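You operate a simulated robot arm through the tools that you are given. There is no shell and no other tool.

The job below is to be done with a simulated two-armed robot. You get a single attempt, and the scene is never put back.

## Task
Mix three scoops of sand with one of lime in the mixing tub.
Fine: full scoops, none spilt; put the scoop back and work the crank till no streak shows.
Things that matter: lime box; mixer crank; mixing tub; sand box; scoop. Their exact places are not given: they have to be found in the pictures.

It is judged by the outcome, as a careful person would: the job done as asked, and still so three seconds after it is handed in. It fails if anything else is knocked over, pushed out of place, dropped, spilled or broken.

## Robot
Two 7-joint arms with two-finger parallel grippers on one trunk, on a base that moves. Base frame: it is fixed to the floor where the robot stands at the start and does not move with it; the origin is under the middle of the robot, x ahead of it, y to its left, z up. Units: mm, rad, N and s.
The left shoulder is at the start at [50, 168, 1032], the right one opposite. With the tool pointing down near the work surface each hand reaches from about 220 to 660 mm from the robot's upright axis, wherever it stands, measured 20 degrees to its own side. Places, roughly: lime box [700, 300, 800]; mixer crank [700, -400, 900]; mixing tub [600, -300, 800]; sand box [700, 0, 800]. Payload 1.57 kg a hand.
Tool frame (each hand has its own): the origin (TCP) lies between the finger pads and is the grasp point; the fingertips stand 30 mm ahead of it; z points along the fingers, y is the line along which they close. The gripper opens to 80 mm. The fingers are 17 mm wide and 12 mm thick; the gripper's body (40 by 82 mm) begins 80 mm behind the TCP.
Orientation is that of the tool frame in the base frame, as [roll, pitch, yaw] about the fixed x, y, z axes, in that order (R = Rz(yaw) Ry(pitch) Rx(roll)). With the fingers straight down and closing along the base's y, the tool's x points along the base's -x, its y along +y and its z along -z.

## Interface
- The arms move only by the tool play_rows. It takes "left_targets", "right_targets" or both (then of equal length, played together; a hand with none holds still); each is one flat list of numbers, 7 for each row, row after row: the shift along the base's x, y, z in mm, then the turn, a rotation vector about the base's x, y, z in rad, then the opening, from 0 (shut) to 1 (fully open). In form: [tx, ty, tz, rx, ry, rz, gripper, tx, ty, tz, rx, ry, rz, gripper, ...]. A call has 1 to 20 rows; each row is the pose to reach, as a shift and turn from the pose commanded when the call began. Each row takes 0.2 s and may step no farther than 50 mm and 0.15 rad from the row before; otherwise, or with a gripper value out of range, the whole call is refused. Where a pose cannot be reached the arm comes as near as it can. A force on the tool above 90 N (or 10 N above the force at the start of the call, whichever is more), or a blocked arm, ends the call early, and 0.2 s more pass. The fingers move at their own pace (about 45 mm/s each) and stop on an object; they squeeze with about 24 N. The grip force told is the motor's: it shows also when the fingers shut on nothing. Time passes only in rows, and 0.2 s behind the last, so rows that repeat a pose let the fingers close. The reply holds the time, the measured pose of the TCP, the force on the tool along the base axes, the opening and the grip force, in the units named above and with some noise, with the torque about the TCP (base axes, N m) and any sound that the robot's microphone picked up.
- Cameras (640 x 400 px; columns grow to the right, rows downward): "scene" is now at [133.9, 5.4, 1256.9]; the picture's right is [0.07, -1.00, 0.00], its down [-0.43, -0.03, -0.90] and it looks along [0.90, 0.06, -0.43] (base axes); focal length 214 px, centre (320, 200). "left" rides on the left gripper at [72, 6, -122] in its tool frame; the picture's right is [-0.09, 1.00, 0.00], its down [-0.84, -0.08, -0.54] and it looks along [-0.54, -0.05, 0.84] (tool axes); focal length 238 px, centre (320, 200). "right" rides on the right gripper at [72, -7, -122] in its tool frame; the picture's right is [0.09, 1.00, 0.00], its down [-0.84, 0.08, -0.54] and it looks along [-0.54, 0.05, 0.84] (tool axes); focal length 238 px, centre (320, 200).
- camera(camera): a new picture of that camera. The clock stands still meanwhile.
- raise_lower(by): slides the trunk up (or, below 0, down) by that many mm; the arms and the scene camera ride with it, the base frame stays. It gives what a move gives, with no picture.
- base_move(legs): drives the robot by 1 to 6 legs, each [ahead, left, turn to the left] in mm, mm and rad, along the robot's own axes; the way and the turn of a leg run together, so that a leg with both is an arc; at most 1500 mm and 3.142 rad a leg. The arms and the cameras ride along, it lands a little off, and it stops where it bumps. It gives what a move gives.
- aim_head(pan, tilt): turns the head with the scene camera to pan (to the left, within 1.396 rad either way) and tilt (down, from -0.506 to 1.204), counted from straight ahead of the robot. It gives what a move gives.
- pixel_to_xyz(camera, pixels): for up to 12 pixels [column, row] of the newest picture of that camera ("zoom" is the newest enlarged one), the place [x, y, z] in the base frame of the surface seen there, good to about 3 mm. The clock stands still meanwhile.
- close_up(camera, box): a new picture of the part [left, top, right, bottom] of that camera's present view, enlarged. The clock stands still meanwhile.
- close_job(): hands the job in; it is judged then, once.

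Unless the task says otherwise, let go and move clear before handing in.

The tools are called after "Emit:" as a command line: name --argument value ..., lists and objects as JSON in quotes. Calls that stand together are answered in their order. play_rows: Moves the arms, as the interface text tells. Its arguments: {"type":"object","properties":{"left_targets":{"type":"array","items":{"type":"number"}},"right_targets":{"type":"array","items":{"type":"number"}}},"required":[]} The other tools are called the same way: raise_lower (by) moves the trunk up or down; base_move (legs) drives the base; aim_head (pan, tilt) turns the head that bears the scene camera; camera (camera) takes a picture; pixel_to_xyz (camera, pixels) gives the place of the surface under pixels of a picture; close_up (camera, box) takes an enlarged picture of a part of a camera's view; close_job () hands the job in.

At the start:

```text
clock: 0.0
left_tcp_pos: [462.4, 183.1, 1188.5]
left_ee_rot: [-3.141, 0.003, 3.141]
left_force: [0.2, 0.3, 1.2]
left_torque: [0.03, -0.01, -0.01]
left_width: 79.8
left_finger_force: 0.1
right_tcp_pos: [376.7, -163.3, 1187.7]
right_ee_rot: [3.14, 0.0, 3.14]
right_force: [1.0, 0.1, -0.3]
right_torque: [0.01, -0.01, 0.0]
right_width: 79.8
right_finger_force: 0.0
trunk travel left (down, up): [-200.0, 243.0]
robot x, y, heading: [-1.1, 1.6, -0.002]
head pan, tilt (commanded): [0.07, 0.449]
```

scene: 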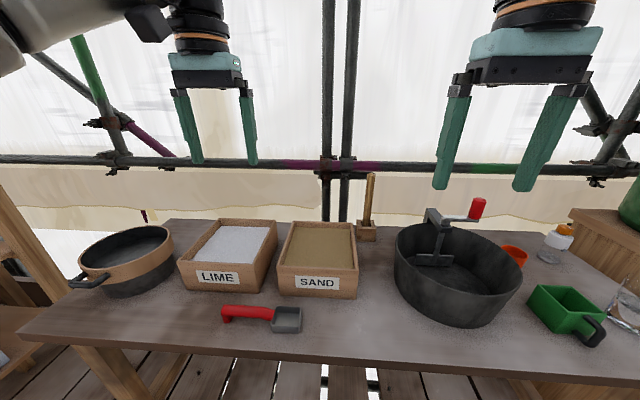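
right: 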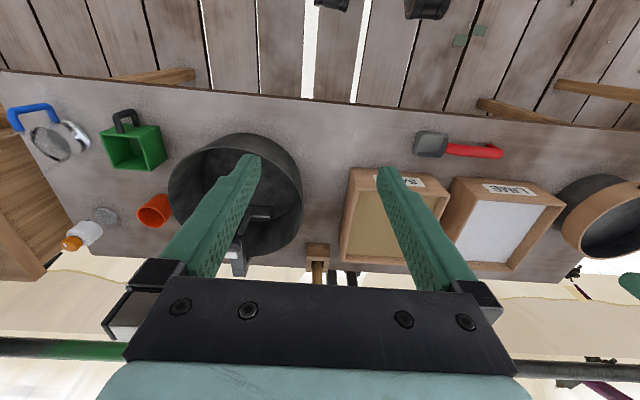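
left: 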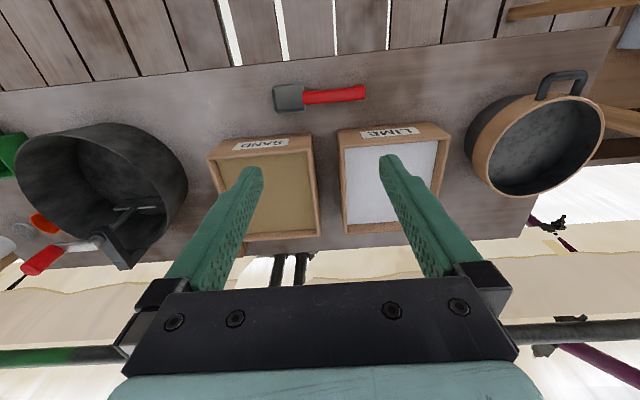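

The scene picture shows the scoop (red handle about 245,312, grey bowl about 287,320), lime box (229,248), sand box (318,255), and the tub with its crank (red knob 478,208). I'll locate these first.

Emit:
pixel_to_xyz --camera "scene" --pixels '[[225, 313], [245, 312], [268, 314], [287, 320], [300, 310], [300, 331], [274, 331], [232, 245], [318, 248], [478, 208], [436, 220], [436, 260]]'

Emit:
close_up --camera "scene" --box '[200, 280, 330, 360]'

Emit:
close_up --camera "scene" --box '[380, 180, 540, 340]'

```text
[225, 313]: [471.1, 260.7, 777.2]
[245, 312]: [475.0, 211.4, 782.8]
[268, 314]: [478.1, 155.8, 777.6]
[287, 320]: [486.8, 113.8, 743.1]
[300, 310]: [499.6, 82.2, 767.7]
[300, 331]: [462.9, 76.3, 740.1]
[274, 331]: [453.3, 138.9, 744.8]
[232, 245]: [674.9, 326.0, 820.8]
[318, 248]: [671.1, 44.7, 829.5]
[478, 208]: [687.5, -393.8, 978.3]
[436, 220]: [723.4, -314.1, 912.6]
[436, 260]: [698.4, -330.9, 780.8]
```

```text
4.92 times, centred on (265, 320) of scene
```

zoom: 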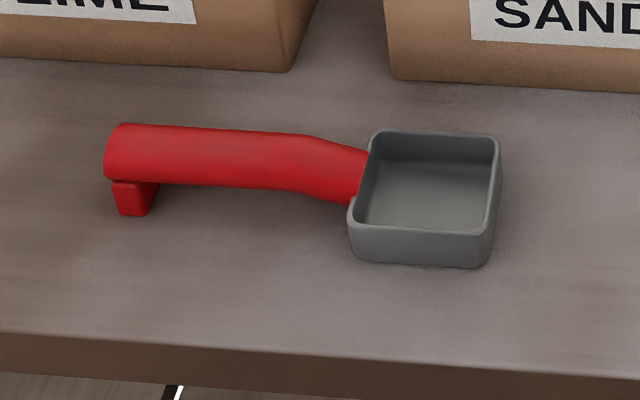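

```text
2.50 times, centred on (460, 260) of scene
```

zoom: 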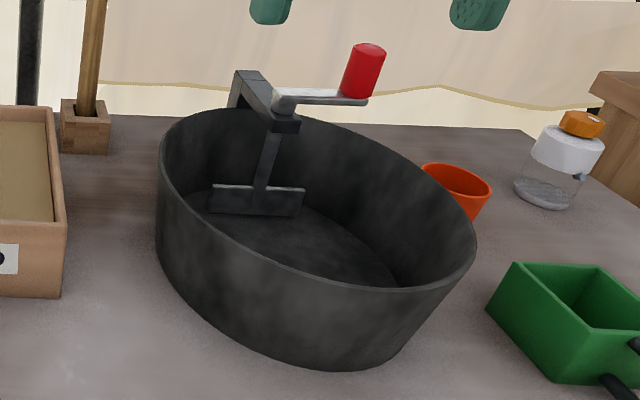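

The scoop lies along y, its bowl towards -y (right), its handle raised on a foot. I'll measure the scoop, then the tub and boxes, in detail.

Emit:
close_up --camera "scene" --box '[200, 280, 330, 360]'

Emit:
pixel_to_xyz --camera "zoom" --pixels '[[120, 140], [200, 145], [300, 155], [350, 170], [380, 135], [492, 140], [354, 215], [487, 228], [430, 190], [420, 260], [250, 250], [130, 205]]'

Emit:
close_up --camera "scene" --box '[160, 200, 380, 310]'

```text
4.92 times, centred on (265, 320) of scene
```

zoom: 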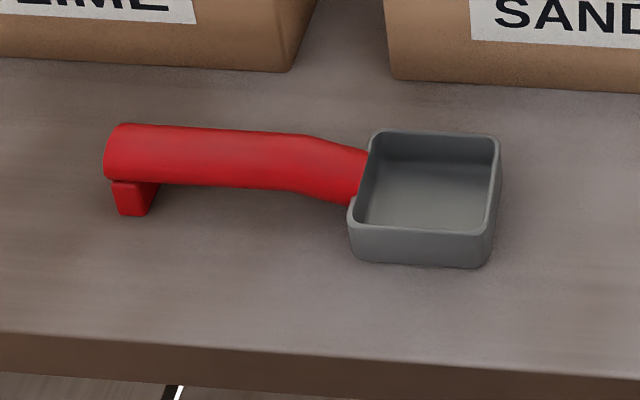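

```text
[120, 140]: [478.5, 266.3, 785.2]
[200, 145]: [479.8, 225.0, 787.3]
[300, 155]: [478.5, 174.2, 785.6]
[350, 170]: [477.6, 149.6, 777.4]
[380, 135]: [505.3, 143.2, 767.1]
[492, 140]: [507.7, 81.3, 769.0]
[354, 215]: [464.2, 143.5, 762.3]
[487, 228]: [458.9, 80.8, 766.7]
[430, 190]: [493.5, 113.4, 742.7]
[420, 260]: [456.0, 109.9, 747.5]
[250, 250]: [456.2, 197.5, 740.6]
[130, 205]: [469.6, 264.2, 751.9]
```

```text
2.91 times, centred on (270, 255) of scene
```

zoom: 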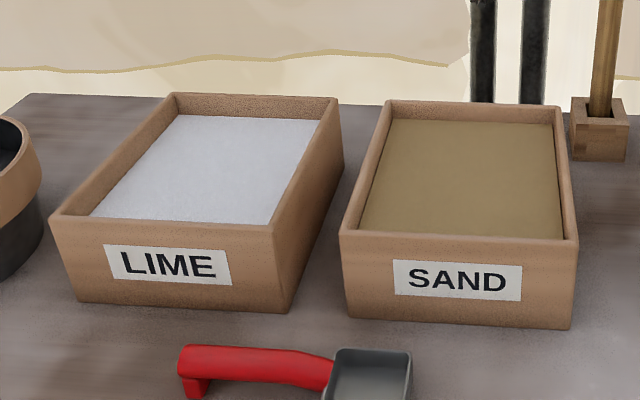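

Emit:
pixel_to_xyz --camera "zoom" --pixels '[[55, 216], [276, 228], [172, 98], [335, 101], [120, 205], [250, 218], [190, 125], [305, 128], [220, 170], [343, 235], [574, 245], [391, 104]]'

Emit:
pixel_to_xyz --camera "zoom" --pixels '[[558, 109], [375, 225], [540, 230], [400, 128], [540, 132], [460, 180], [350, 312], [570, 325], [595, 115], [600, 150], [605, 50]]'

Emit:
close_up --camera "scene" --box '[380, 180, 540, 340]'

Emit:
pixel_to_xyz --camera "zoom" --pixels '[[163, 150], [473, 240], [260, 112], [330, 120], [290, 265], [400, 290], [200, 230], [300, 230], [255, 205], [270, 160], [365, 50], [380, 360]]'

Emit:
pixel_to_xyz --camera "zoom" --pixels '[[245, 75], [285, 120], [285, 95], [330, 96], [355, 97], [365, 75], [240, 100], [255, 85], [215, 200], [300, 205], [440, 165], [570, 115]]'

```text
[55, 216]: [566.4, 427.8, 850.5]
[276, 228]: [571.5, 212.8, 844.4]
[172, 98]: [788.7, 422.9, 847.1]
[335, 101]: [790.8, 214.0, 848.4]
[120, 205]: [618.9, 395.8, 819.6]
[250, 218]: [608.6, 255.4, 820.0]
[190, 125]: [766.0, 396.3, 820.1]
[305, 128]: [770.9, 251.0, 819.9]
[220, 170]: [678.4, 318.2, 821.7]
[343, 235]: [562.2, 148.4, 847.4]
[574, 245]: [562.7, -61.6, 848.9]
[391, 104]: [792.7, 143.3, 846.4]
```

```text
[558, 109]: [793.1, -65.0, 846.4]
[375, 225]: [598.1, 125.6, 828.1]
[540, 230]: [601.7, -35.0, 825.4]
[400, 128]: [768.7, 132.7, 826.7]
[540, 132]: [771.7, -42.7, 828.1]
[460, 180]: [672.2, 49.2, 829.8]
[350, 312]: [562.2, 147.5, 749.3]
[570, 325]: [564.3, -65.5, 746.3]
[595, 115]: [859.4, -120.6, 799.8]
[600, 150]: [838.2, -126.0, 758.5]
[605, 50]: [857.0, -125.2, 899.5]
```

```text
2.50 times, centred on (460, 260) of scene
```

zoom: 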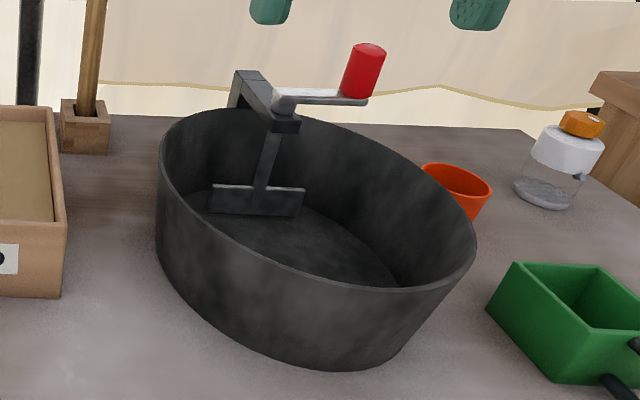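

```text
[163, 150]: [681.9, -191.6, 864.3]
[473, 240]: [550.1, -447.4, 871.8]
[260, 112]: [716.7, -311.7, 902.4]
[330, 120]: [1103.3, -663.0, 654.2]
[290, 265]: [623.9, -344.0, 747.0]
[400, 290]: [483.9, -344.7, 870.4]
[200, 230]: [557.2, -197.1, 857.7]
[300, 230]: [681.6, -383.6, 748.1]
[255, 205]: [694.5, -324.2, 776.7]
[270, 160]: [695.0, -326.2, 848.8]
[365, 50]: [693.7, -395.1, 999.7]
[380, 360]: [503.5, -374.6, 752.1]
```

```text
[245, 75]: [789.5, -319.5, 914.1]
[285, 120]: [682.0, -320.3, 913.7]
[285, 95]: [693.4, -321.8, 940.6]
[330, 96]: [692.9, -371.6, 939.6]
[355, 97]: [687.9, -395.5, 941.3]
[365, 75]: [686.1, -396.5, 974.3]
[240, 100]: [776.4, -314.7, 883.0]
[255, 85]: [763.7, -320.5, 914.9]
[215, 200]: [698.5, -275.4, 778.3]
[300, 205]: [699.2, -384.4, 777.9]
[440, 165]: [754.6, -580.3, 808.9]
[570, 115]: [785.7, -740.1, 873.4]
```

The table top is at z≈740. Sand surface is ≈828 (rim 848), lime ≈820, and the tub rim ≈870 with the crank axis near (697,-322). Before planning base moves I'll check the table's front edge and the floor space.

Emit:
aim_head --pan 0.0 --tilt 1.0

Emit:
camera --camera "scene"

Emit:
pixel_to_xyz --camera "scene" --pixels '[[320, 200], [320, 220], [320, 240], [320, 260], [320, 280], [320, 300], [320, 330], [320, 380], [150, 250], [500, 250]]'

```text
clock: 1.0
left_tcp_pos: [460.3, 183.1, 1188.2]
left_ee_rot: [3.141, 0.002, -3.141]
left_force: [-0.4, 0.8, -0.3]
left_torque: [0.0, 0.02, 0.02]
left_width: 80.1
left_finger_force: 0.0
right_tcp_pos: [376.9, -162.8, 1188.2]
right_ee_rot: [3.141, 0.0, 3.139]
right_force: [-0.8, 0.8, 0.1]
right_torque: [-0.02, 0.0, 0.0]
right_width: 80.1
right_finger_force: 0.2
trunk travel left (down, up): [-200.0, 243.0]
robot x, y, heading: [1.1, 0.5, -0.002]
head pan, tilt (commanded): [0.0, 1.0]
```

```text
taken
```

scene: 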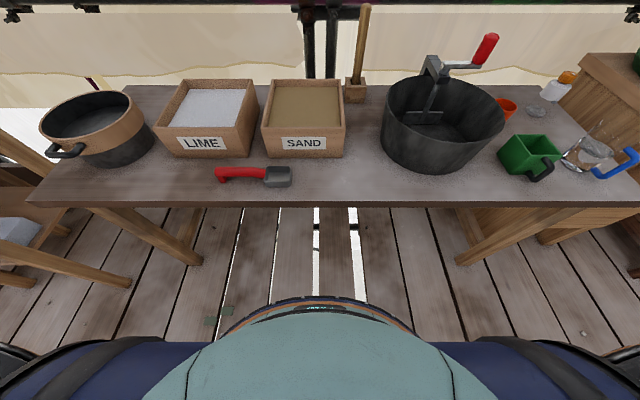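

```text
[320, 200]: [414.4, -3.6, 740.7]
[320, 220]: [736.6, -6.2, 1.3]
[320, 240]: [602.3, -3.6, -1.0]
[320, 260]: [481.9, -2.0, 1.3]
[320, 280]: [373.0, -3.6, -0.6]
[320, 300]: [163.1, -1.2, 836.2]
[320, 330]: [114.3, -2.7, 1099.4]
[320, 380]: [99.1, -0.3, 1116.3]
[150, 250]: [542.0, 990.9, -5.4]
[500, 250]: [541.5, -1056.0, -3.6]
```

The table's front edge is at x≈410 and the torso front at x≈165, so there is room to move forward. I'll check the table's legs and the nearest visible floor in front of the base.

Emit:
pixel_to_xyz --camera "scene" --pixels '[[320, 290], [320, 296], [260, 300], [240, 315], [400, 315], [190, 262], [470, 262], [215, 312], [225, 325], [60, 380], [10, 360], [125, 285]]'

Emit:
close_up --camera "scene" --box '[160, 200, 480, 400]'

```text
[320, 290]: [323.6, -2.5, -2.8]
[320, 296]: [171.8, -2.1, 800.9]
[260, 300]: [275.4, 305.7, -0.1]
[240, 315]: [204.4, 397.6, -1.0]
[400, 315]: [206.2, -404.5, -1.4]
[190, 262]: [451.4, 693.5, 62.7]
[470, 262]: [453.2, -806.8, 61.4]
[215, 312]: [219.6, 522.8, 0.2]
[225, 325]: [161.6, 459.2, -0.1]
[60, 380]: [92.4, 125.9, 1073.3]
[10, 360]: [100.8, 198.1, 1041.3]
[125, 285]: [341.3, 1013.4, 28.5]
```

```text
2.00 times, centred on (320, 300) of scene
```

zoom: 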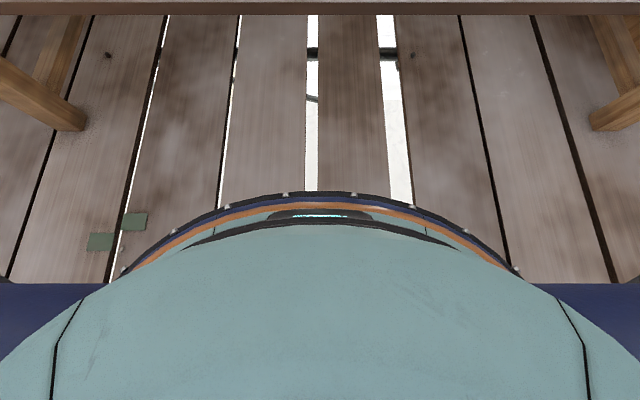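

The base can go forward about 100+ mm (table legs are wide at y≈690/-807). I'll look closely at the green item on the right and at the other objects before moving.

Emit:
close_up --camera "scene" --box '[370, 20, 640, 190]'

Emit:
close_up --camera "scene" --box '[200, 150, 310, 200]'

Emit:
pixel_to_xyz --camera "zoom" --pixels '[[110, 110], [110, 125], [200, 110], [300, 110], [380, 130], [400, 90], [540, 95], [540, 180], [375, 180], [450, 130], [120, 165]]'

```text
2.35 times, centred on (505, 105) of scene
```

zoom: 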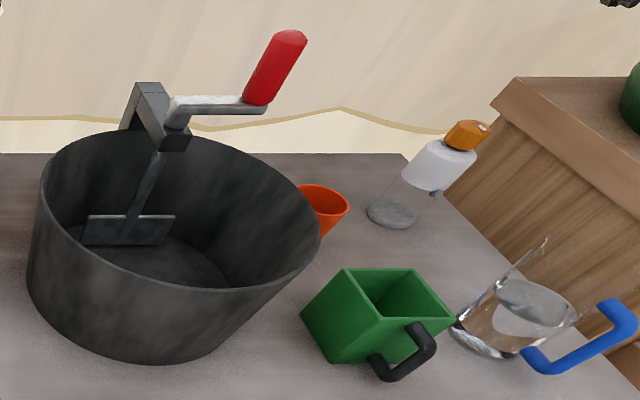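

```text
5.82 times, centred on (255, 175) of scene
```

zoom: 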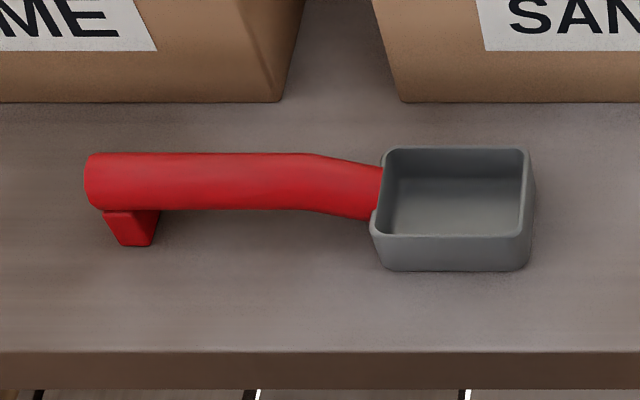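

```text
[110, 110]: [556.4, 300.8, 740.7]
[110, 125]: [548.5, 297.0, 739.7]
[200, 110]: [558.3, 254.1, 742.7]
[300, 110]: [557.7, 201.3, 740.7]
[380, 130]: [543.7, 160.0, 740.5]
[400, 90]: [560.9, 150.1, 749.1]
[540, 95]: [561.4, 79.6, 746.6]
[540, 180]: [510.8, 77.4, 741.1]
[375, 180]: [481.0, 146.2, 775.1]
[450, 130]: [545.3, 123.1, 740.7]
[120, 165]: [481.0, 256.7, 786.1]
```

Emit:
pixel_to_xyz --camera "zoom" --pixels '[[220, 156], [220, 170], [220, 180], [220, 195], [220, 207], [300, 156], [300, 180], [300, 207], [385, 152], [525, 152], [376, 230], [525, 232]]'

Emit:
pixel_to_xyz --camera "zoom" --pixels '[[95, 158], [90, 200], [110, 240], [150, 240], [455, 240], [380, 245], [522, 265], [455, 266], [455, 200], [455, 150], [350, 180], [370, 190]]'

```text
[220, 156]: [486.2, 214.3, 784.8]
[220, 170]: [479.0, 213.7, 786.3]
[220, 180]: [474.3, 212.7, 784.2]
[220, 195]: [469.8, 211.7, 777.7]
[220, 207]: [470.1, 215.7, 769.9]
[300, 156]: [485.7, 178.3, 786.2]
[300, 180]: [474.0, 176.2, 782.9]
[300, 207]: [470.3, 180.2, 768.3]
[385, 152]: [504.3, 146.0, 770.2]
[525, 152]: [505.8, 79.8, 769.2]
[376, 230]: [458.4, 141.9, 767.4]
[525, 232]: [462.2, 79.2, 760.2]
```

```text
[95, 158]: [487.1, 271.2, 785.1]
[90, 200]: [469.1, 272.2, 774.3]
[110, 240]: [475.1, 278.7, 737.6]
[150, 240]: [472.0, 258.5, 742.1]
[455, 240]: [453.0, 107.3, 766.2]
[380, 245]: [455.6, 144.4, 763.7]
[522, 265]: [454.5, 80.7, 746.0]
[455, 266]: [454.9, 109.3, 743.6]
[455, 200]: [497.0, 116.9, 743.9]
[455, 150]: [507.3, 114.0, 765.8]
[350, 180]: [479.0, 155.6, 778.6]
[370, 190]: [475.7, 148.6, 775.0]
```

The scoop lies with its centreline at x≈481, bowl centre (481,112), rim z≈768, and handle axis z≈774 from y≈150 to 272. I'll swing the left arm out of the way, then drive to about (120,180) so the right hand reaches scoop, both boxes and tub.

Emit:
play_rows --left_targets '[-35, 40, 0, 0, 0, 0, 1, -70, 80, 0, 0, 0, 0, 1, -100, 115, 0, 0, 0, 0, 1, -130, 150, 0, 0, 0, 0, 1, -140, 170, 0, 0, 0, 0, 1]'

Emit:
base_move --legs '[[0, 180, 0], [120, 0, 0]]'

Emit:
aim_head --pan -0.15 --tilt 0.8

Emit:
camera --camera "scene"

```text
refused: row 1 steps farther than a row can; nothing moved
```

```text
clock: 4.0
left_tcp_pos: [581.0, 360.9, 1187.9]
left_ee_rot: [-3.142, 0.002, 3.138]
left_force: [1.1, 0.2, 0.8]
left_torque: [-0.02, 0.03, -0.01]
left_width: 80.3
left_finger_force: 0.0
right_tcp_pos: [494.8, 13.7, 1188.1]
right_ee_rot: [3.138, -0.002, 3.136]
right_force: [0.8, -0.7, 0.0]
right_torque: [-0.02, 0.01, -0.02]
right_width: 80.2
right_finger_force: 0.2
trunk travel left (down, up): [-200.0, 243.0]
robot x, y, heading: [120.5, 178.3, -0.005]
head pan, tilt (commanded): [0.0, 1.0]
```

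```text
clock: 4.7
left_tcp_pos: [579.9, 359.5, 1188.7]
left_ee_rot: [-3.141, 0.005, 3.137]
left_force: [0.4, 0.3, -0.2]
left_torque: [0.0, 0.01, -0.01]
left_width: 80.2
left_finger_force: 0.0
right_tcp_pos: [494.9, 13.7, 1187.3]
right_ee_rot: [3.141, 0.0, 3.136]
right_force: [0.4, -0.2, -0.5]
right_torque: [-0.02, -0.03, 0.0]
right_width: 80.0
right_finger_force: 0.1
trunk travel left (down, up): [-200.0, 243.0]
robot x, y, heading: [115.7, 180.1, 0.0]
head pan, tilt (commanded): [-0.15, 0.799]
```

```text
taken
```

scene: 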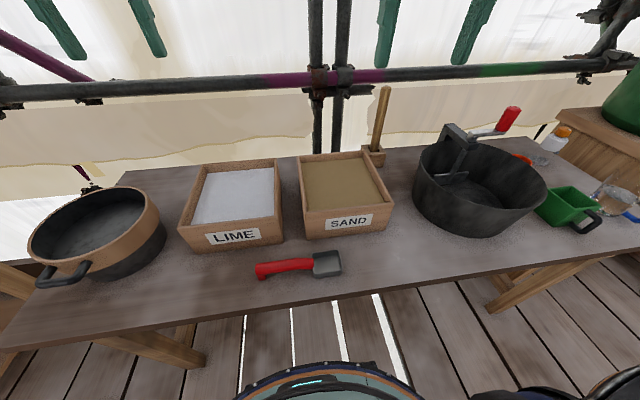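

The scene shows the robot in its new place and everything undisturbed (scoop now at about 298,265). The left call was refused for step size, so I'll replay it with smaller steps. At the same time I'll bring the right hand over the handle with yaw -90°.

Emit:
play_rows --left_targets '[-12, 14, 0, 0, 0, 0, 1, -24, 27, 0, 0, 0, 0, 1, -35, 41, 0, 0, 0, 0, 1, -47, 55, 0, 0, 0, 0, 1, -59, 68, 0, 0, 0, 0, 1, -71, 82, 0, 0, 0, 0, 1, -83, 95, 0, 0, 0, 0, 1, -95, 109, 0, 0, 0, 0, 1, -106, 123, 0, 0, 0, 0, 1, -118, 136, 0, 0, 0, 0, 1, -130, 150, 0, 0, 0, 0, 1, -130, 150, 0, 0, 0, 0, 1]' --right_targets '[-1, 17, 0, 0, 0, -0.1428, 1, -3, 33, 0, 0, 0, -0.2856, 1, -4, 50, 0, 0, 0, -0.4284, 1, -5, 67, 0, 0, 0, -0.5712, 1, -6, 83, 0, 0, 0, -0.714, 1, -8, 100, 0, 0, 0, -0.8568, 1, -9, 117, 0, 0, 0, -0.9996, 1, -10, 133, 0, 0, 0, -1.1424, 1, -11, 150, 0, 0, 0, -1.2852, 1, -13, 167, 0, 0, 0, -1.428, 1, -14, 183, 0, 0, 0, -1.5708, 1, -14, 183, 0, 0, 0, -1.5708, 1]'

```text
clock: 7.3
left_tcp_pos: [461.7, 506.3, 1180.1]
left_ee_rot: [3.141, 0.003, 3.138]
left_force: [-0.8, 0.4, -0.8]
left_torque: [-0.01, -0.02, -0.01]
left_width: 80.0
left_finger_force: 0.1
left hand out of reach, approached as far as the arm can: row 11, 12
right_tcp_pos: [481.0, 199.1, 1187.8]
right_ee_rot: [3.139, -0.001, 1.564]
right_force: [0.1, -1.1, 0.1]
right_torque: [0.02, -0.01, 0.0]
right_width: 80.1
right_finger_force: 0.1
trunk travel left (down, up): [-200.0, 243.0]
robot x, y, heading: [120.7, 177.7, -0.002]
head pan, tilt (commanded): [-0.15, 0.799]
```

The right hand is over the handle at (481,199,1188) with tool x along +y. I'll go down to z≈900 while tilting the tool 0.3 rad back, then look through its camera.

Emit:
play_rows --right_targets '[0, 0, -35, -0.05, 0, 0, 1, 0, 0, -75, -0.1, 0, 0, 1, 0, 0, -115, -0.15, 0, 0, 1, 0, 0, -155, -0.2, 0, 0, 1, 0, 0, -195, -0.25, 0, 0, 1, 0, 0, -235, -0.3, 0, 0, 1, 0, 0, -270, -0.3, 0, 0, 1, 0, 0, -288, -0.3, 0, 0, 1, 0, 0, -288, -0.3, 0, 0, 1]'

Emit:
camera --camera "right"

Emit:
camera --camera "scene"

```text
clock: 9.3
left_tcp_pos: [462.1, 506.7, 1179.8]
left_ee_rot: [-3.14, 0.003, 3.138]
left_force: [1.1, -0.6, -0.1]
left_torque: [0.03, -0.05, -0.01]
left_width: 80.1
left_finger_force: 0.0
right_tcp_pos: [480.5, 196.5, 899.9]
right_ee_rot: [3.14, 0.299, 1.565]
right_force: [-1.5, -0.3, 0.1]
right_torque: [-0.01, 0.0, 0.0]
right_width: 79.9
right_finger_force: 0.0
trunk travel left (down, up): [-200.0, 243.0]
robot x, y, heading: [118.3, 181.3, -0.003]
head pan, tilt (commanded): [-0.15, 0.799]
```

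```text
taken
```

right: 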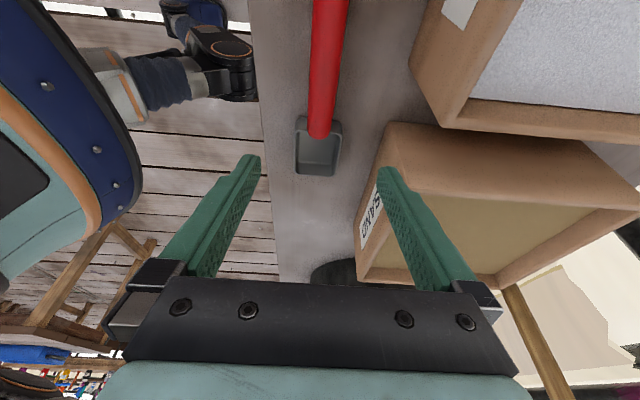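

```text
taken
```

scene: 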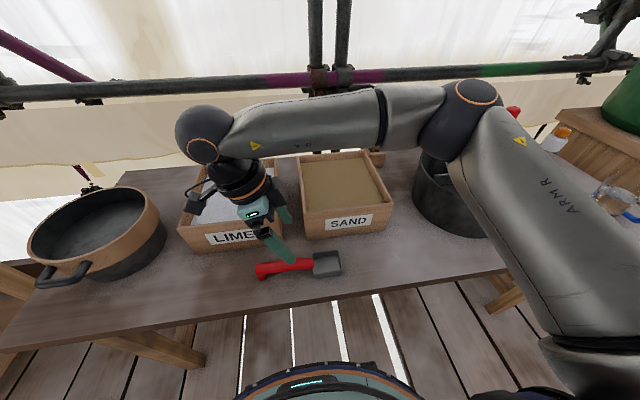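

Emit:
pixel_to_xyz --camera "scene" --pixels '[[472, 105], [450, 150], [210, 130], [300, 120], [400, 100], [480, 200], [510, 113]]'

Emit:
pixel_to_xyz --camera "right" --pixels '[[330, 20], [325, 60], [320, 100], [320, 128], [318, 160], [300, 120], [340, 122], [298, 172], [335, 175]]'

```text
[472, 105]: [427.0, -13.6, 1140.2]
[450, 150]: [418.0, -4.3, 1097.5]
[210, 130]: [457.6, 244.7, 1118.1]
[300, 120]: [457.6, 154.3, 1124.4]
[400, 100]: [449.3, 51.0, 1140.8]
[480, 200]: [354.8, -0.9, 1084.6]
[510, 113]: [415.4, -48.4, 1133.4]
```

```text
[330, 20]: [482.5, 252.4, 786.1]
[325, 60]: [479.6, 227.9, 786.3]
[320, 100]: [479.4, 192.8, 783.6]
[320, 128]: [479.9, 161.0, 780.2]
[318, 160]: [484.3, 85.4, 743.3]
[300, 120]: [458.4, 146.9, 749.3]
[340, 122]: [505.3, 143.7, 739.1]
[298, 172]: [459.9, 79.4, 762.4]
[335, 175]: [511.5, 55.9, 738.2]
```

The right camera shows the handle running straight between the fingers (x≈480 along its length, pixels 330,20 to 320,128), and the elbow is high and clear. I'll descend to z≈786 and close on the handle at y≈190.

Emit:
play_rows --right_targets '[0, -2, -30, 0, 0, 0, 1, 0, -2, -60, 0, 0, 0, 1, 0, -2, -90, 0, 0, 0, 1, 0, -2, -105, 0, 0, 0, 1, 0, -2, -114, 0, 0, 0, 1, 0, -2, -114, 0, 0, 0, 1]'

Emit:
camera --camera "right"

Emit:
close_up --camera "scene" --box '[200, 190, 400, 300]'

```text
clock: 10.7
left_tcp_pos: [462.5, 506.3, 1180.5]
left_ee_rot: [-3.14, 0.003, 3.138]
left_force: [-0.1, -0.3, 0.1]
left_torque: [-0.01, 0.02, -0.04]
left_width: 79.9
left_finger_force: 0.0
right_tcp_pos: [482.6, 194.1, 787.3]
right_ee_rot: [3.138, 0.3, 1.566]
right_force: [-0.4, -0.2, -0.5]
right_torque: [-0.01, -0.02, 0.01]
right_width: 80.0
right_finger_force: 0.1
trunk travel left (down, up): [-200.0, 243.0]
robot x, y, heading: [118.0, 178.8, -0.007]
head pan, tilt (commanded): [-0.15, 0.799]
```

```text
taken
```

right: 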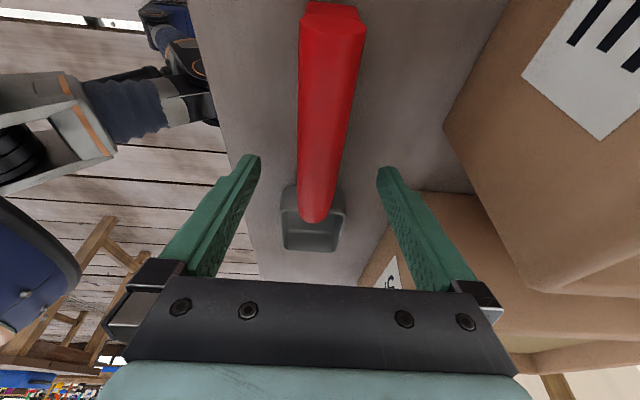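

```text
3.20 times, centred on (300, 245) of scene
```

zoom: 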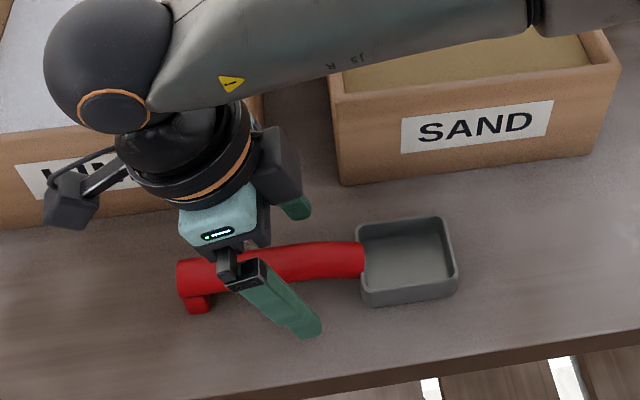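

The fingers straddle the handle cleanly (handle at 320,150 between pads at 245 and 390). I'll close now.

Emit:
play_rows --right_targets '[0, 0, 0, 0, 0, 0, 0.6, 0, 0, 0, 0, 0, 0, 0.3, 0, 0, 0, 0, 0, 0, 0, 0, 0, 0, 0, 0, 0, 0, 0, 0, 0, 0, 0, 0, 0, 0, 0, 0, 0, 0, 0, 0]'

Emit:
camera --camera "right"

```text
clock: 12.1
left_tcp_pos: [461.4, 506.2, 1181.1]
left_ee_rot: [-3.141, 0.003, 3.138]
left_force: [-0.1, -0.1, -0.8]
left_torque: [-0.01, -0.02, 0.03]
left_width: 79.9
left_finger_force: 0.1
right_tcp_pos: [481.6, 194.7, 788.2]
right_ee_rot: [3.136, 0.3, 1.565]
right_force: [0.9, -0.4, 0.7]
right_torque: [0.01, -0.03, 0.01]
right_width: 25.1
right_finger_force: 24.5
trunk travel left (down, up): [-200.0, 243.0]
robot x, y, heading: [121.5, 179.7, 0.001]
head pan, tilt (commanded): [-0.15, 0.799]
```

```text
taken
```

right: 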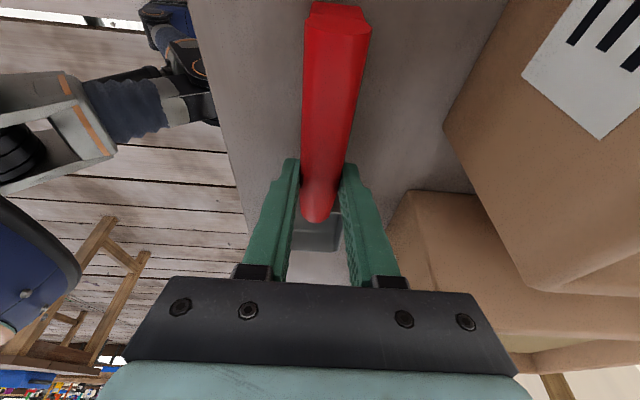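

The handle is gripped (width 25.1 mm, 24.5 N). I'll lift straight up and check how the scoop hangs.

Emit:
play_rows --right_targets '[0, 0, 8, 0, 0, 0, 0, 0, 0, 25, 0, 0, 0, 0, 0, 0, 50, 0, 0, 0, 0, 0, 0, 80, 0, 0, 0, 0, 0, 0, 110, 0, 0, 0, 0, 0, 0, 140, 0, 0, 0, 0, 0, 0, 160, 0, 0, 0, 0, 0, 0, 160, 0, 0, 0, 0]'

Emit:
camera --camera "right"

Emit:
close_up --camera "scene" --box '[200, 120, 440, 300]'

```text
clock: 13.9
left_tcp_pos: [461.5, 506.6, 1180.6]
left_ee_rot: [-3.141, 0.004, 3.139]
left_force: [-0.1, 0.7, -0.1]
left_torque: [0.0, -0.03, 0.02]
left_width: 79.9
left_finger_force: 0.1
right_tcp_pos: [481.1, 195.0, 948.3]
right_ee_rot: [3.139, 0.3, 1.565]
right_force: [0.2, 0.0, -0.4]
right_torque: [0.01, -0.01, 0.01]
right_width: 24.9
right_finger_force: 24.2
trunk travel left (down, up): [-200.0, 243.0]
robot x, y, heading: [117.9, 177.2, -0.003]
head pan, tilt (commanded): [-0.15, 0.799]
```

```text
taken
```

right: 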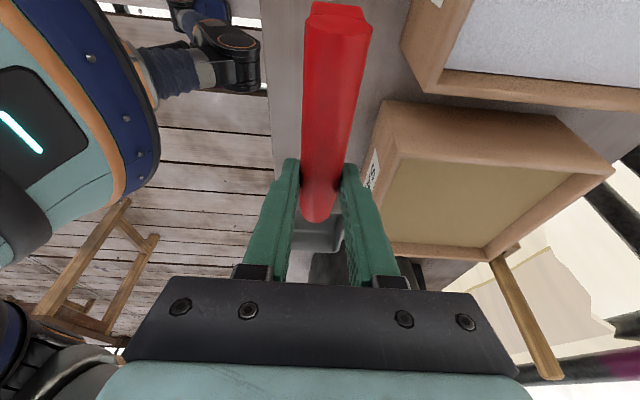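

```text
2.22 times, centred on (320, 210) of scene
```

zoom: 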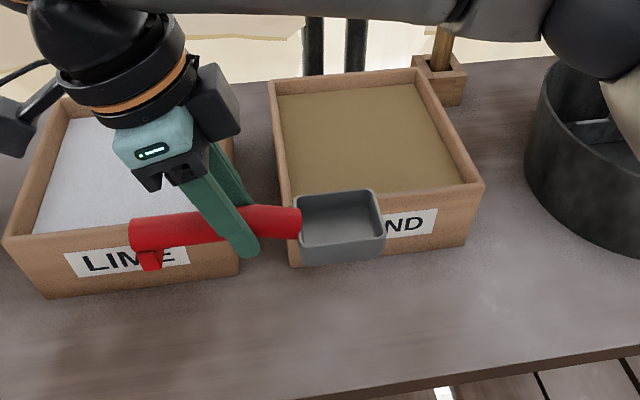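

The scoop hangs firmly and looks level. I'll verify its rim heights and then rotate the bowl to point forward over the sand.

Emit:
pixel_to_xyz --camera "zoom" --pixels '[[300, 198], [374, 193], [383, 232], [302, 245], [140, 222], [210, 215], [280, 210], [150, 262]]'

```text
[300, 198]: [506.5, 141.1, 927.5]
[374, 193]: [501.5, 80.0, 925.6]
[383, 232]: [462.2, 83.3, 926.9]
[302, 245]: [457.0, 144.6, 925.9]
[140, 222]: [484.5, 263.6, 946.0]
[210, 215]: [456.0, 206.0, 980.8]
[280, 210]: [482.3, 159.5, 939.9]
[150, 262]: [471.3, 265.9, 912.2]
```

The rim is level (926±1 mm at all corners). I'll turn the hand +90° so the bowl points at +x, while moving over the front of the sand box at z≈950.

Emit:
play_rows --right_targets '[7, -13, 0, 0, 0, 0.143, 0, 14, -27, 0, 0, 0, 0.286, 0, 21, -41, 0, 0, 0, 0.43, 0, 28, -54, 0, 0, 0, 0.573, 0, 35, -68, 0, 0, 0, 0.716, 0, 42, -81, 0, 0, 0, 0.86, 0, 49, -95, 0, 0, 0, 1.003, 0, 56, -109, 0, 0, 0, 1.146, 0, 63, -122, 0, 0, 0, 1.29, 0, 70, -136, 0, 0, 0, 1.433, 0, 79, -150, 0, 0, 0, 1.576, 0, 79, -150, 0, 0, 0, 1.576, 0]'

Emit:
camera --camera "right"

Emit:
camera --camera "scene"

```text
clock: 16.5
left_tcp_pos: [462.6, 505.9, 1180.4]
left_ee_rot: [3.141, 0.003, 3.139]
left_force: [-0.2, 0.6, -0.6]
left_torque: [0.02, -0.01, 0.01]
left_width: 80.1
left_finger_force: 0.1
right_tcp_pos: [559.0, 43.9, 946.9]
right_ee_rot: [3.138, 0.301, -3.139]
right_force: [0.1, 0.2, -0.3]
right_torque: [-0.01, -0.02, 0.05]
right_width: 25.0
right_finger_force: 23.8
trunk travel left (down, up): [-200.0, 243.0]
robot x, y, heading: [121.6, 174.8, -0.007]
head pan, tilt (commanded): [-0.15, 0.799]
```

```text
taken
```

right: 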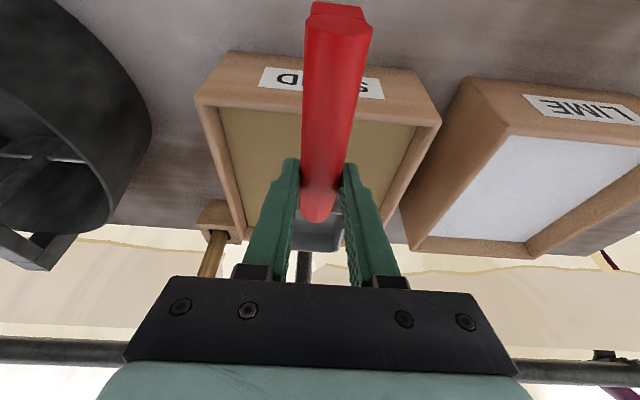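

```text
taken
```

scene: 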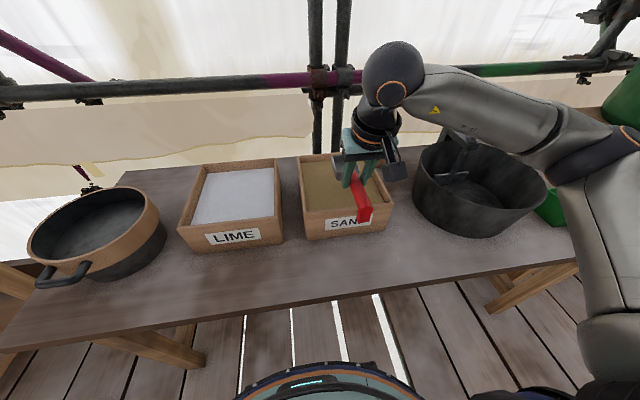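

Emit:
pixel_to_xyz --camera "scene" --pixels '[[628, 132], [560, 110], [480, 110], [500, 90], [595, 170], [600, 250], [390, 95], [360, 190], [365, 215]]'

Emit:
aim_head --pan -0.45 --tilt 0.75

Emit:
camera --camera "scene"

```text
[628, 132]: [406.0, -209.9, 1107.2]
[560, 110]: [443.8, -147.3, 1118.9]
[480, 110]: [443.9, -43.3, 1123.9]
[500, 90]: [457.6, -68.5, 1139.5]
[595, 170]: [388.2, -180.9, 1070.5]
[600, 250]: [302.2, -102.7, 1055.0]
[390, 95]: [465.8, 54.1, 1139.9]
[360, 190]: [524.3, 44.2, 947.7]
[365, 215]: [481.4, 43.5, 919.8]
```

```text
clock: 17.3
left_tcp_pos: [461.3, 505.7, 1181.2]
left_ee_rot: [-3.141, 0.002, 3.137]
left_force: [-0.4, -0.2, -0.4]
left_torque: [0.0, -0.01, 0.0]
left_width: 80.1
left_finger_force: 0.1
right_tcp_pos: [557.5, 45.7, 948.6]
right_ee_rot: [3.138, 0.299, 3.141]
right_force: [-0.5, 0.2, -1.2]
right_torque: [-0.02, 0.04, 0.03]
right_width: 25.2
right_finger_force: 23.9
trunk travel left (down, up): [-200.0, 243.0]
robot x, y, heading: [117.5, 180.6, -0.007]
head pan, tilt (commanded): [-0.45, 0.75]
```

```text
taken
```

scene: 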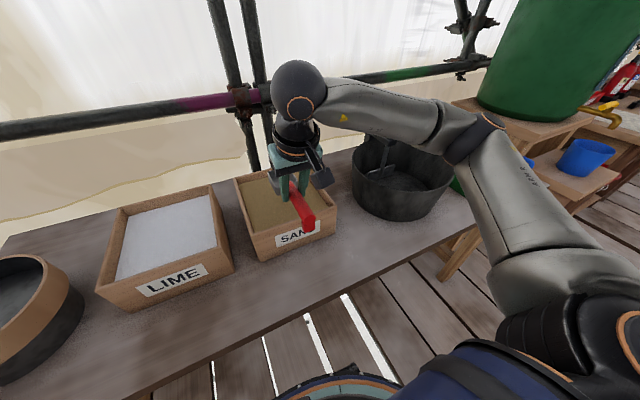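

The arm's elbow stays high (about z 1100). I'll tilt the scoop nose-down 0.61 rad and plunge it part-way into the sand, then check force and view.

Emit:
play_rows --right_targets '[5, 0, 0, 0, 0.12, 0, 0, 15, 0, 0, 0, 0.24, 0, 0, 25, 0, 0, 0, 0.36, 0, 0, 35, 0, 0, 0, 0.48, 0, 0, 45, 0, 0, 0, 0.61, 0, 0, 45, 0, -20, 0, 0.61, 0, 0, 45, 0, -40, 0, 0.61, 0, 0, 45, 0, -50, 0, 0.61, 0, 0, 45, 0, -55, 0, 0.61, 0, 0]'

Emit:
camera --camera "right"

Emit:
close_up --camera "scene" --box '[200, 100, 380, 270]'

```text
clock: 19.3
left_tcp_pos: [461.6, 506.0, 1181.0]
left_ee_rot: [3.141, 0.004, 3.138]
left_force: [0.2, 0.4, -0.3]
left_torque: [0.01, 0.01, 0.0]
left_width: 79.9
left_finger_force: 0.2
right_tcp_pos: [603.5, 47.2, 890.7]
right_ee_rot: [3.137, -0.311, 3.141]
right_force: [-0.2, -0.2, -0.7]
right_torque: [0.01, -0.01, 0.0]
right_width: 25.2
right_finger_force: 24.4
trunk travel left (down, up): [-200.0, 243.0]
robot x, y, heading: [116.5, 175.2, -0.001]
head pan, tilt (commanded): [-0.45, 0.75]
```

```text
taken
```

right: 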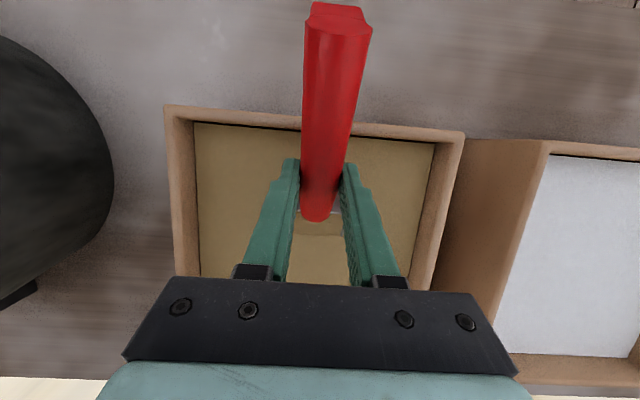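

```text
2.35 times, centred on (290, 185) of scene
```

zoom: 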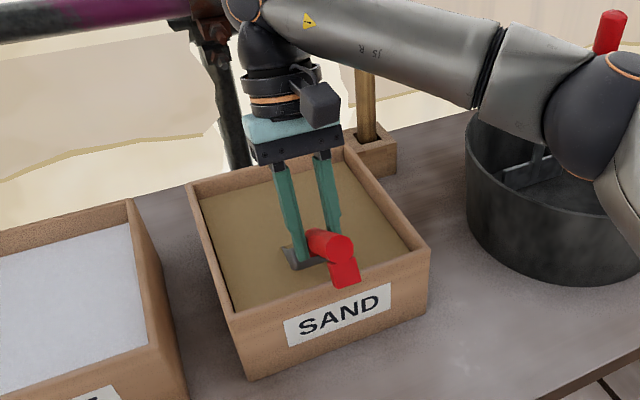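

There's no resistance in the sand and the fingers are clear of the near wall. I'll complete the plunge, push forward while levelling under the surface, then lift.

Emit:
play_rows --right_targets '[0, 0, -12, 0, 0, 0, 0, 0, 0, -22, 0, 0, 0, 0, 5, 0, -22, 0, 0, 0, 0, 10, 0, -23, 0, -0.05, 0, 0, 15, 0, -25, 0, -0.11, 0, 0, 19, 0, -27, 0, -0.18, 0, 0, 22, 0, -29, 0, -0.26, 0, 0, 22, 0, -26, 0, -0.33, 0, 0, 19, 0, -18, 0, -0.41, 0, 0, 16, 0, -9, 0, -0.49, 0, 0, 16, 0, 2, 0, -0.56, 0, 0, 16, 0, 19, 0, -0.61, 0, 0, 16, 0, 35, 0, -0.61, 0, 0, 16, 0, 35, 0, -0.61, 0, 0]'

Emit:
camera --camera "right"

Emit:
close_up --camera "scene" --box '[200, 100, 380, 270]'

```text
clock: 22.3
left_tcp_pos: [462.1, 505.9, 1180.5]
left_ee_rot: [3.141, 0.002, 3.139]
left_force: [0.1, 0.1, -0.3]
left_torque: [-0.02, -0.01, 0.01]
left_width: 80.1
left_finger_force: 0.0
right_tcp_pos: [619.7, 47.2, 925.9]
right_ee_rot: [3.137, 0.3, 3.141]
right_force: [0.0, 0.3, -0.9]
right_torque: [0.0, -0.01, -0.03]
right_width: 25.3
right_finger_force: 23.7
trunk travel left (down, up): [-200.0, 243.0]
robot x, y, heading: [122.6, 180.6, -0.001]
head pan, tilt (commanded): [-0.45, 0.75]
```

```text
taken
```

right: 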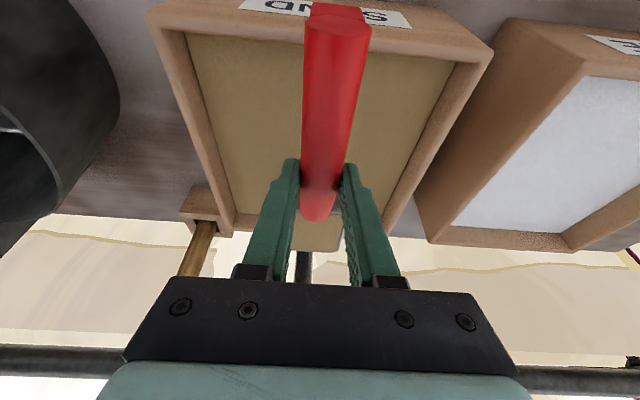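

```text
2.35 times, centred on (290, 185) of scene
```

zoom: 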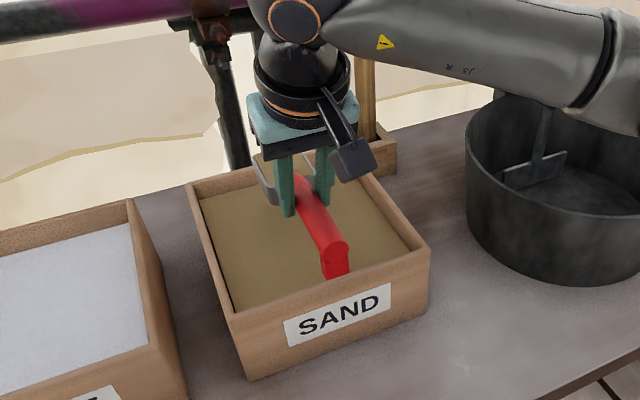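

The bowl between the fingers (about 320,235) now shows sand colour. I'll zoom in to judge how full it is.

Emit:
close_up --camera "right" --box '[270, 190, 370, 270]'

Emit:
pixel_to_xyz --camera "zoom" --pixels '[[250, 220], [320, 260], [320, 320], [380, 300], [420, 300], [300, 340], [320, 370], [440, 250], [320, 385]]'

Emit:
close_up --camera "scene" --box '[290, 155, 340, 190]'

```text
5.00 times, centred on (320, 230) of right
```

zoom: 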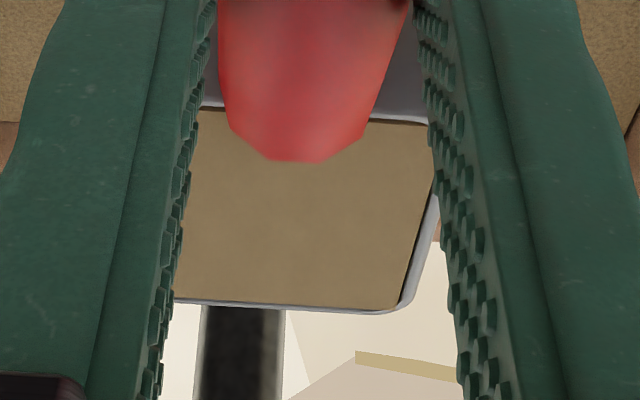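

```text
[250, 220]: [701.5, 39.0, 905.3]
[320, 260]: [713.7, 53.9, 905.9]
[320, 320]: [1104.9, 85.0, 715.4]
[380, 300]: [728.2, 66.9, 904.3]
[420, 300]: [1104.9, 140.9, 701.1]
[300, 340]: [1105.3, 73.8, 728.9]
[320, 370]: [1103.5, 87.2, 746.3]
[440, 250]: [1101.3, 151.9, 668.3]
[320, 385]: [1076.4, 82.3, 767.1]
```

```text
11.43 times, centred on (315, 172) of scene
```

zoom: 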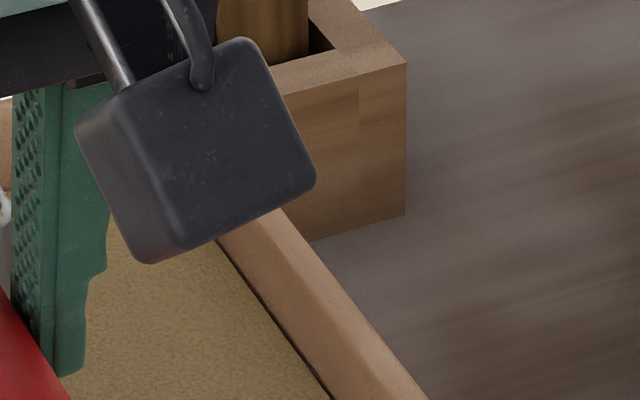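

The bowl is flush full: sand at z≈905 against a rim at ≈906, with no heap. I'll raise to z≈965 and carry it level to the front of the tub, turning the bowl 35° to the right.

Emit:
play_rows --right_targets '[0, 0, 18, 0, 0, 0, 0, 0, 0, 39, 0, 0, 0, 0, -2, -6, 39, 0, 0, -0.011, 0, -6, -19, 39, 0, 0, -0.036, 0, -13, -38, 39, 0, 0, -0.071, 0, -20, -61, 39, 0, 0, -0.114, 0, -28, -85, 39, 0, 0, -0.161, 0, -37, -111, 39, 0, 0, -0.209, 0, -45, -137, 39, 0, 0, -0.257, 0, -54, -163, 39, 0, 0, -0.306, 0, -63, -188, 39, 0, 0, -0.354, 0, -71, -214, 39, 0, 0, -0.402, 0, -79, -239, 39, 0, 0, -0.448, 0, -87, -261, 39, 0, 0, -0.491, 0, -93, -280, 39, 0, 0, -0.527, 0, -98, -295, 39, 0, 0, -0.555, 0, -102, -307, 39, 0, 0, -0.577, 0, -105, -315, 39, 0, 0, -0.591, 0, -106, -320, 39, 0, 0, -0.602, 0, -108, -325, 39, 0, 0, -0.611, 0]'

Emit:
aim_head --pan -0.7 --tilt 0.75

Emit:
camera --camera "scene"

Emit:
close_up --camera "right" --box '[220, 100, 420, 280]'

```text
clock: 26.5
left_tcp_pos: [460.9, 505.6, 1179.6]
left_ee_rot: [-3.141, 0.004, 3.138]
left_force: [-0.2, 0.0, 0.0]
left_torque: [0.01, -0.01, -0.01]
left_width: 80.0
left_finger_force: 0.0
right_tcp_pos: [510.6, -279.4, 963.4]
right_ee_rot: [3.139, 0.302, 2.531]
right_force: [-1.1, 0.0, -2.1]
right_torque: [0.04, 0.0, 0.03]
right_width: 25.0
right_finger_force: 23.9
trunk travel left (down, up): [-200.0, 243.0]
robot x, y, heading: [117.9, 179.4, -0.008]
head pan, tilt (commanded): [-0.45, 0.75]
```

```text
clock: 27.3
left_tcp_pos: [461.8, 506.4, 1180.6]
left_ee_rot: [-3.141, 0.003, 3.139]
left_force: [0.0, 0.5, 1.0]
left_torque: [-0.02, -0.02, 0.0]
left_width: 80.1
left_finger_force: 0.1
right_tcp_pos: [511.7, -279.0, 964.1]
right_ee_rot: [3.139, 0.299, 2.53]
right_force: [0.5, -0.7, -1.7]
right_torque: [0.03, 0.03, -0.01]
right_width: 25.0
right_finger_force: 24.0
trunk travel left (down, up): [-200.0, 243.0]
robot x, y, heading: [118.6, 175.2, -0.007]
head pan, tilt (commanded): [-0.7, 0.75]
```

```text
taken
```

scene: 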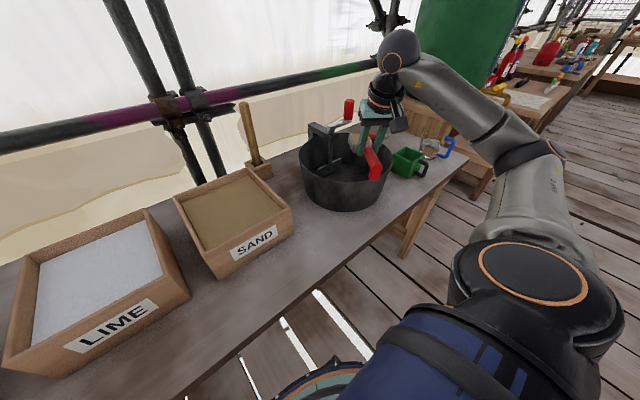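

```text
2.22 times, centred on (320, 190) of right
```

zoom: 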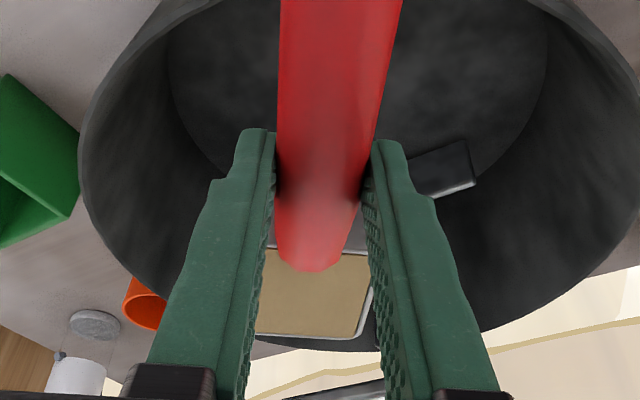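

The bowl is over the tub's front half (seen through the right camera, sand still flush). I'll roll about the handle axis to pour, in two stages, watching that the arm follows.

Emit:
play_rows --right_targets '[0, 0, 0, 0.115, -0.08, 0, 0, 0, 0, 0, 0.229, -0.161, 0, 0, 0, 0, 0, 0.344, -0.241, 0, 0, 0, 0, 0, 0.459, -0.321, 0, 0, 0, 0, 0, 0.573, -0.402, 0, 0, 0, 0, 0, 0.688, -0.482, 0, 0, 0, 0, 0, 0.803, -0.563, 0, 0, 0, 0, 0, 0.917, -0.643, 0, 0]'

Emit:
camera --camera "scene"

Emit:
camera --camera "right"

```text
clock: 29.1
left_tcp_pos: [462.0, 505.8, 1179.8]
left_ee_rot: [3.141, 0.003, 3.139]
left_force: [0.7, 0.0, 0.1]
left_torque: [0.02, -0.01, 0.02]
left_width: 80.1
left_finger_force: 0.1
right_tcp_pos: [512.1, -279.5, 964.5]
right_ee_rot: [1.998, 0.131, 2.259]
right_force: [0.4, -0.2, -0.9]
right_torque: [0.0, 0.0, -0.01]
right_width: 25.0
right_finger_force: 24.1
trunk travel left (down, up): [-200.0, 243.0]
robot x, y, heading: [119.2, 181.3, -0.005]
head pan, tilt (commanded): [-0.7, 0.75]
```

```text
taken
```

scene: 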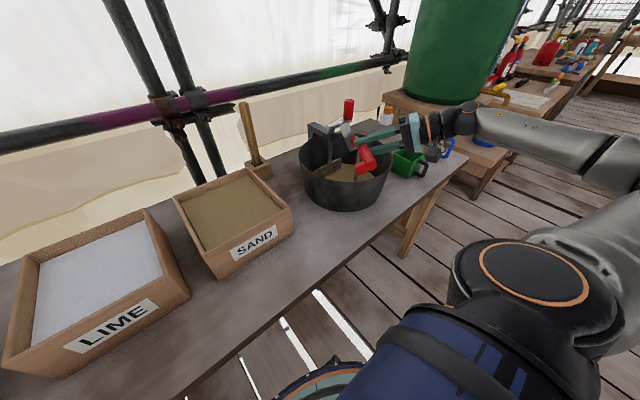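

```text
taken
```

right: 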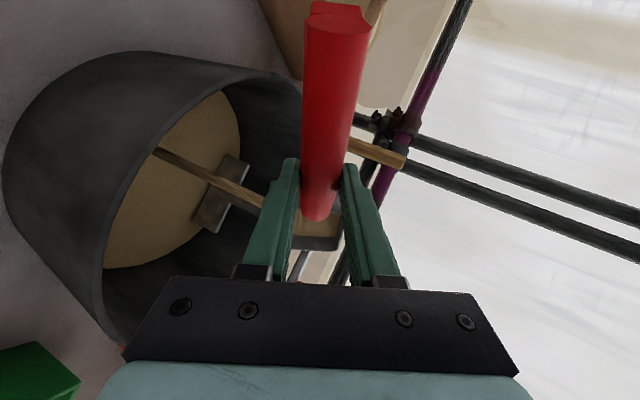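

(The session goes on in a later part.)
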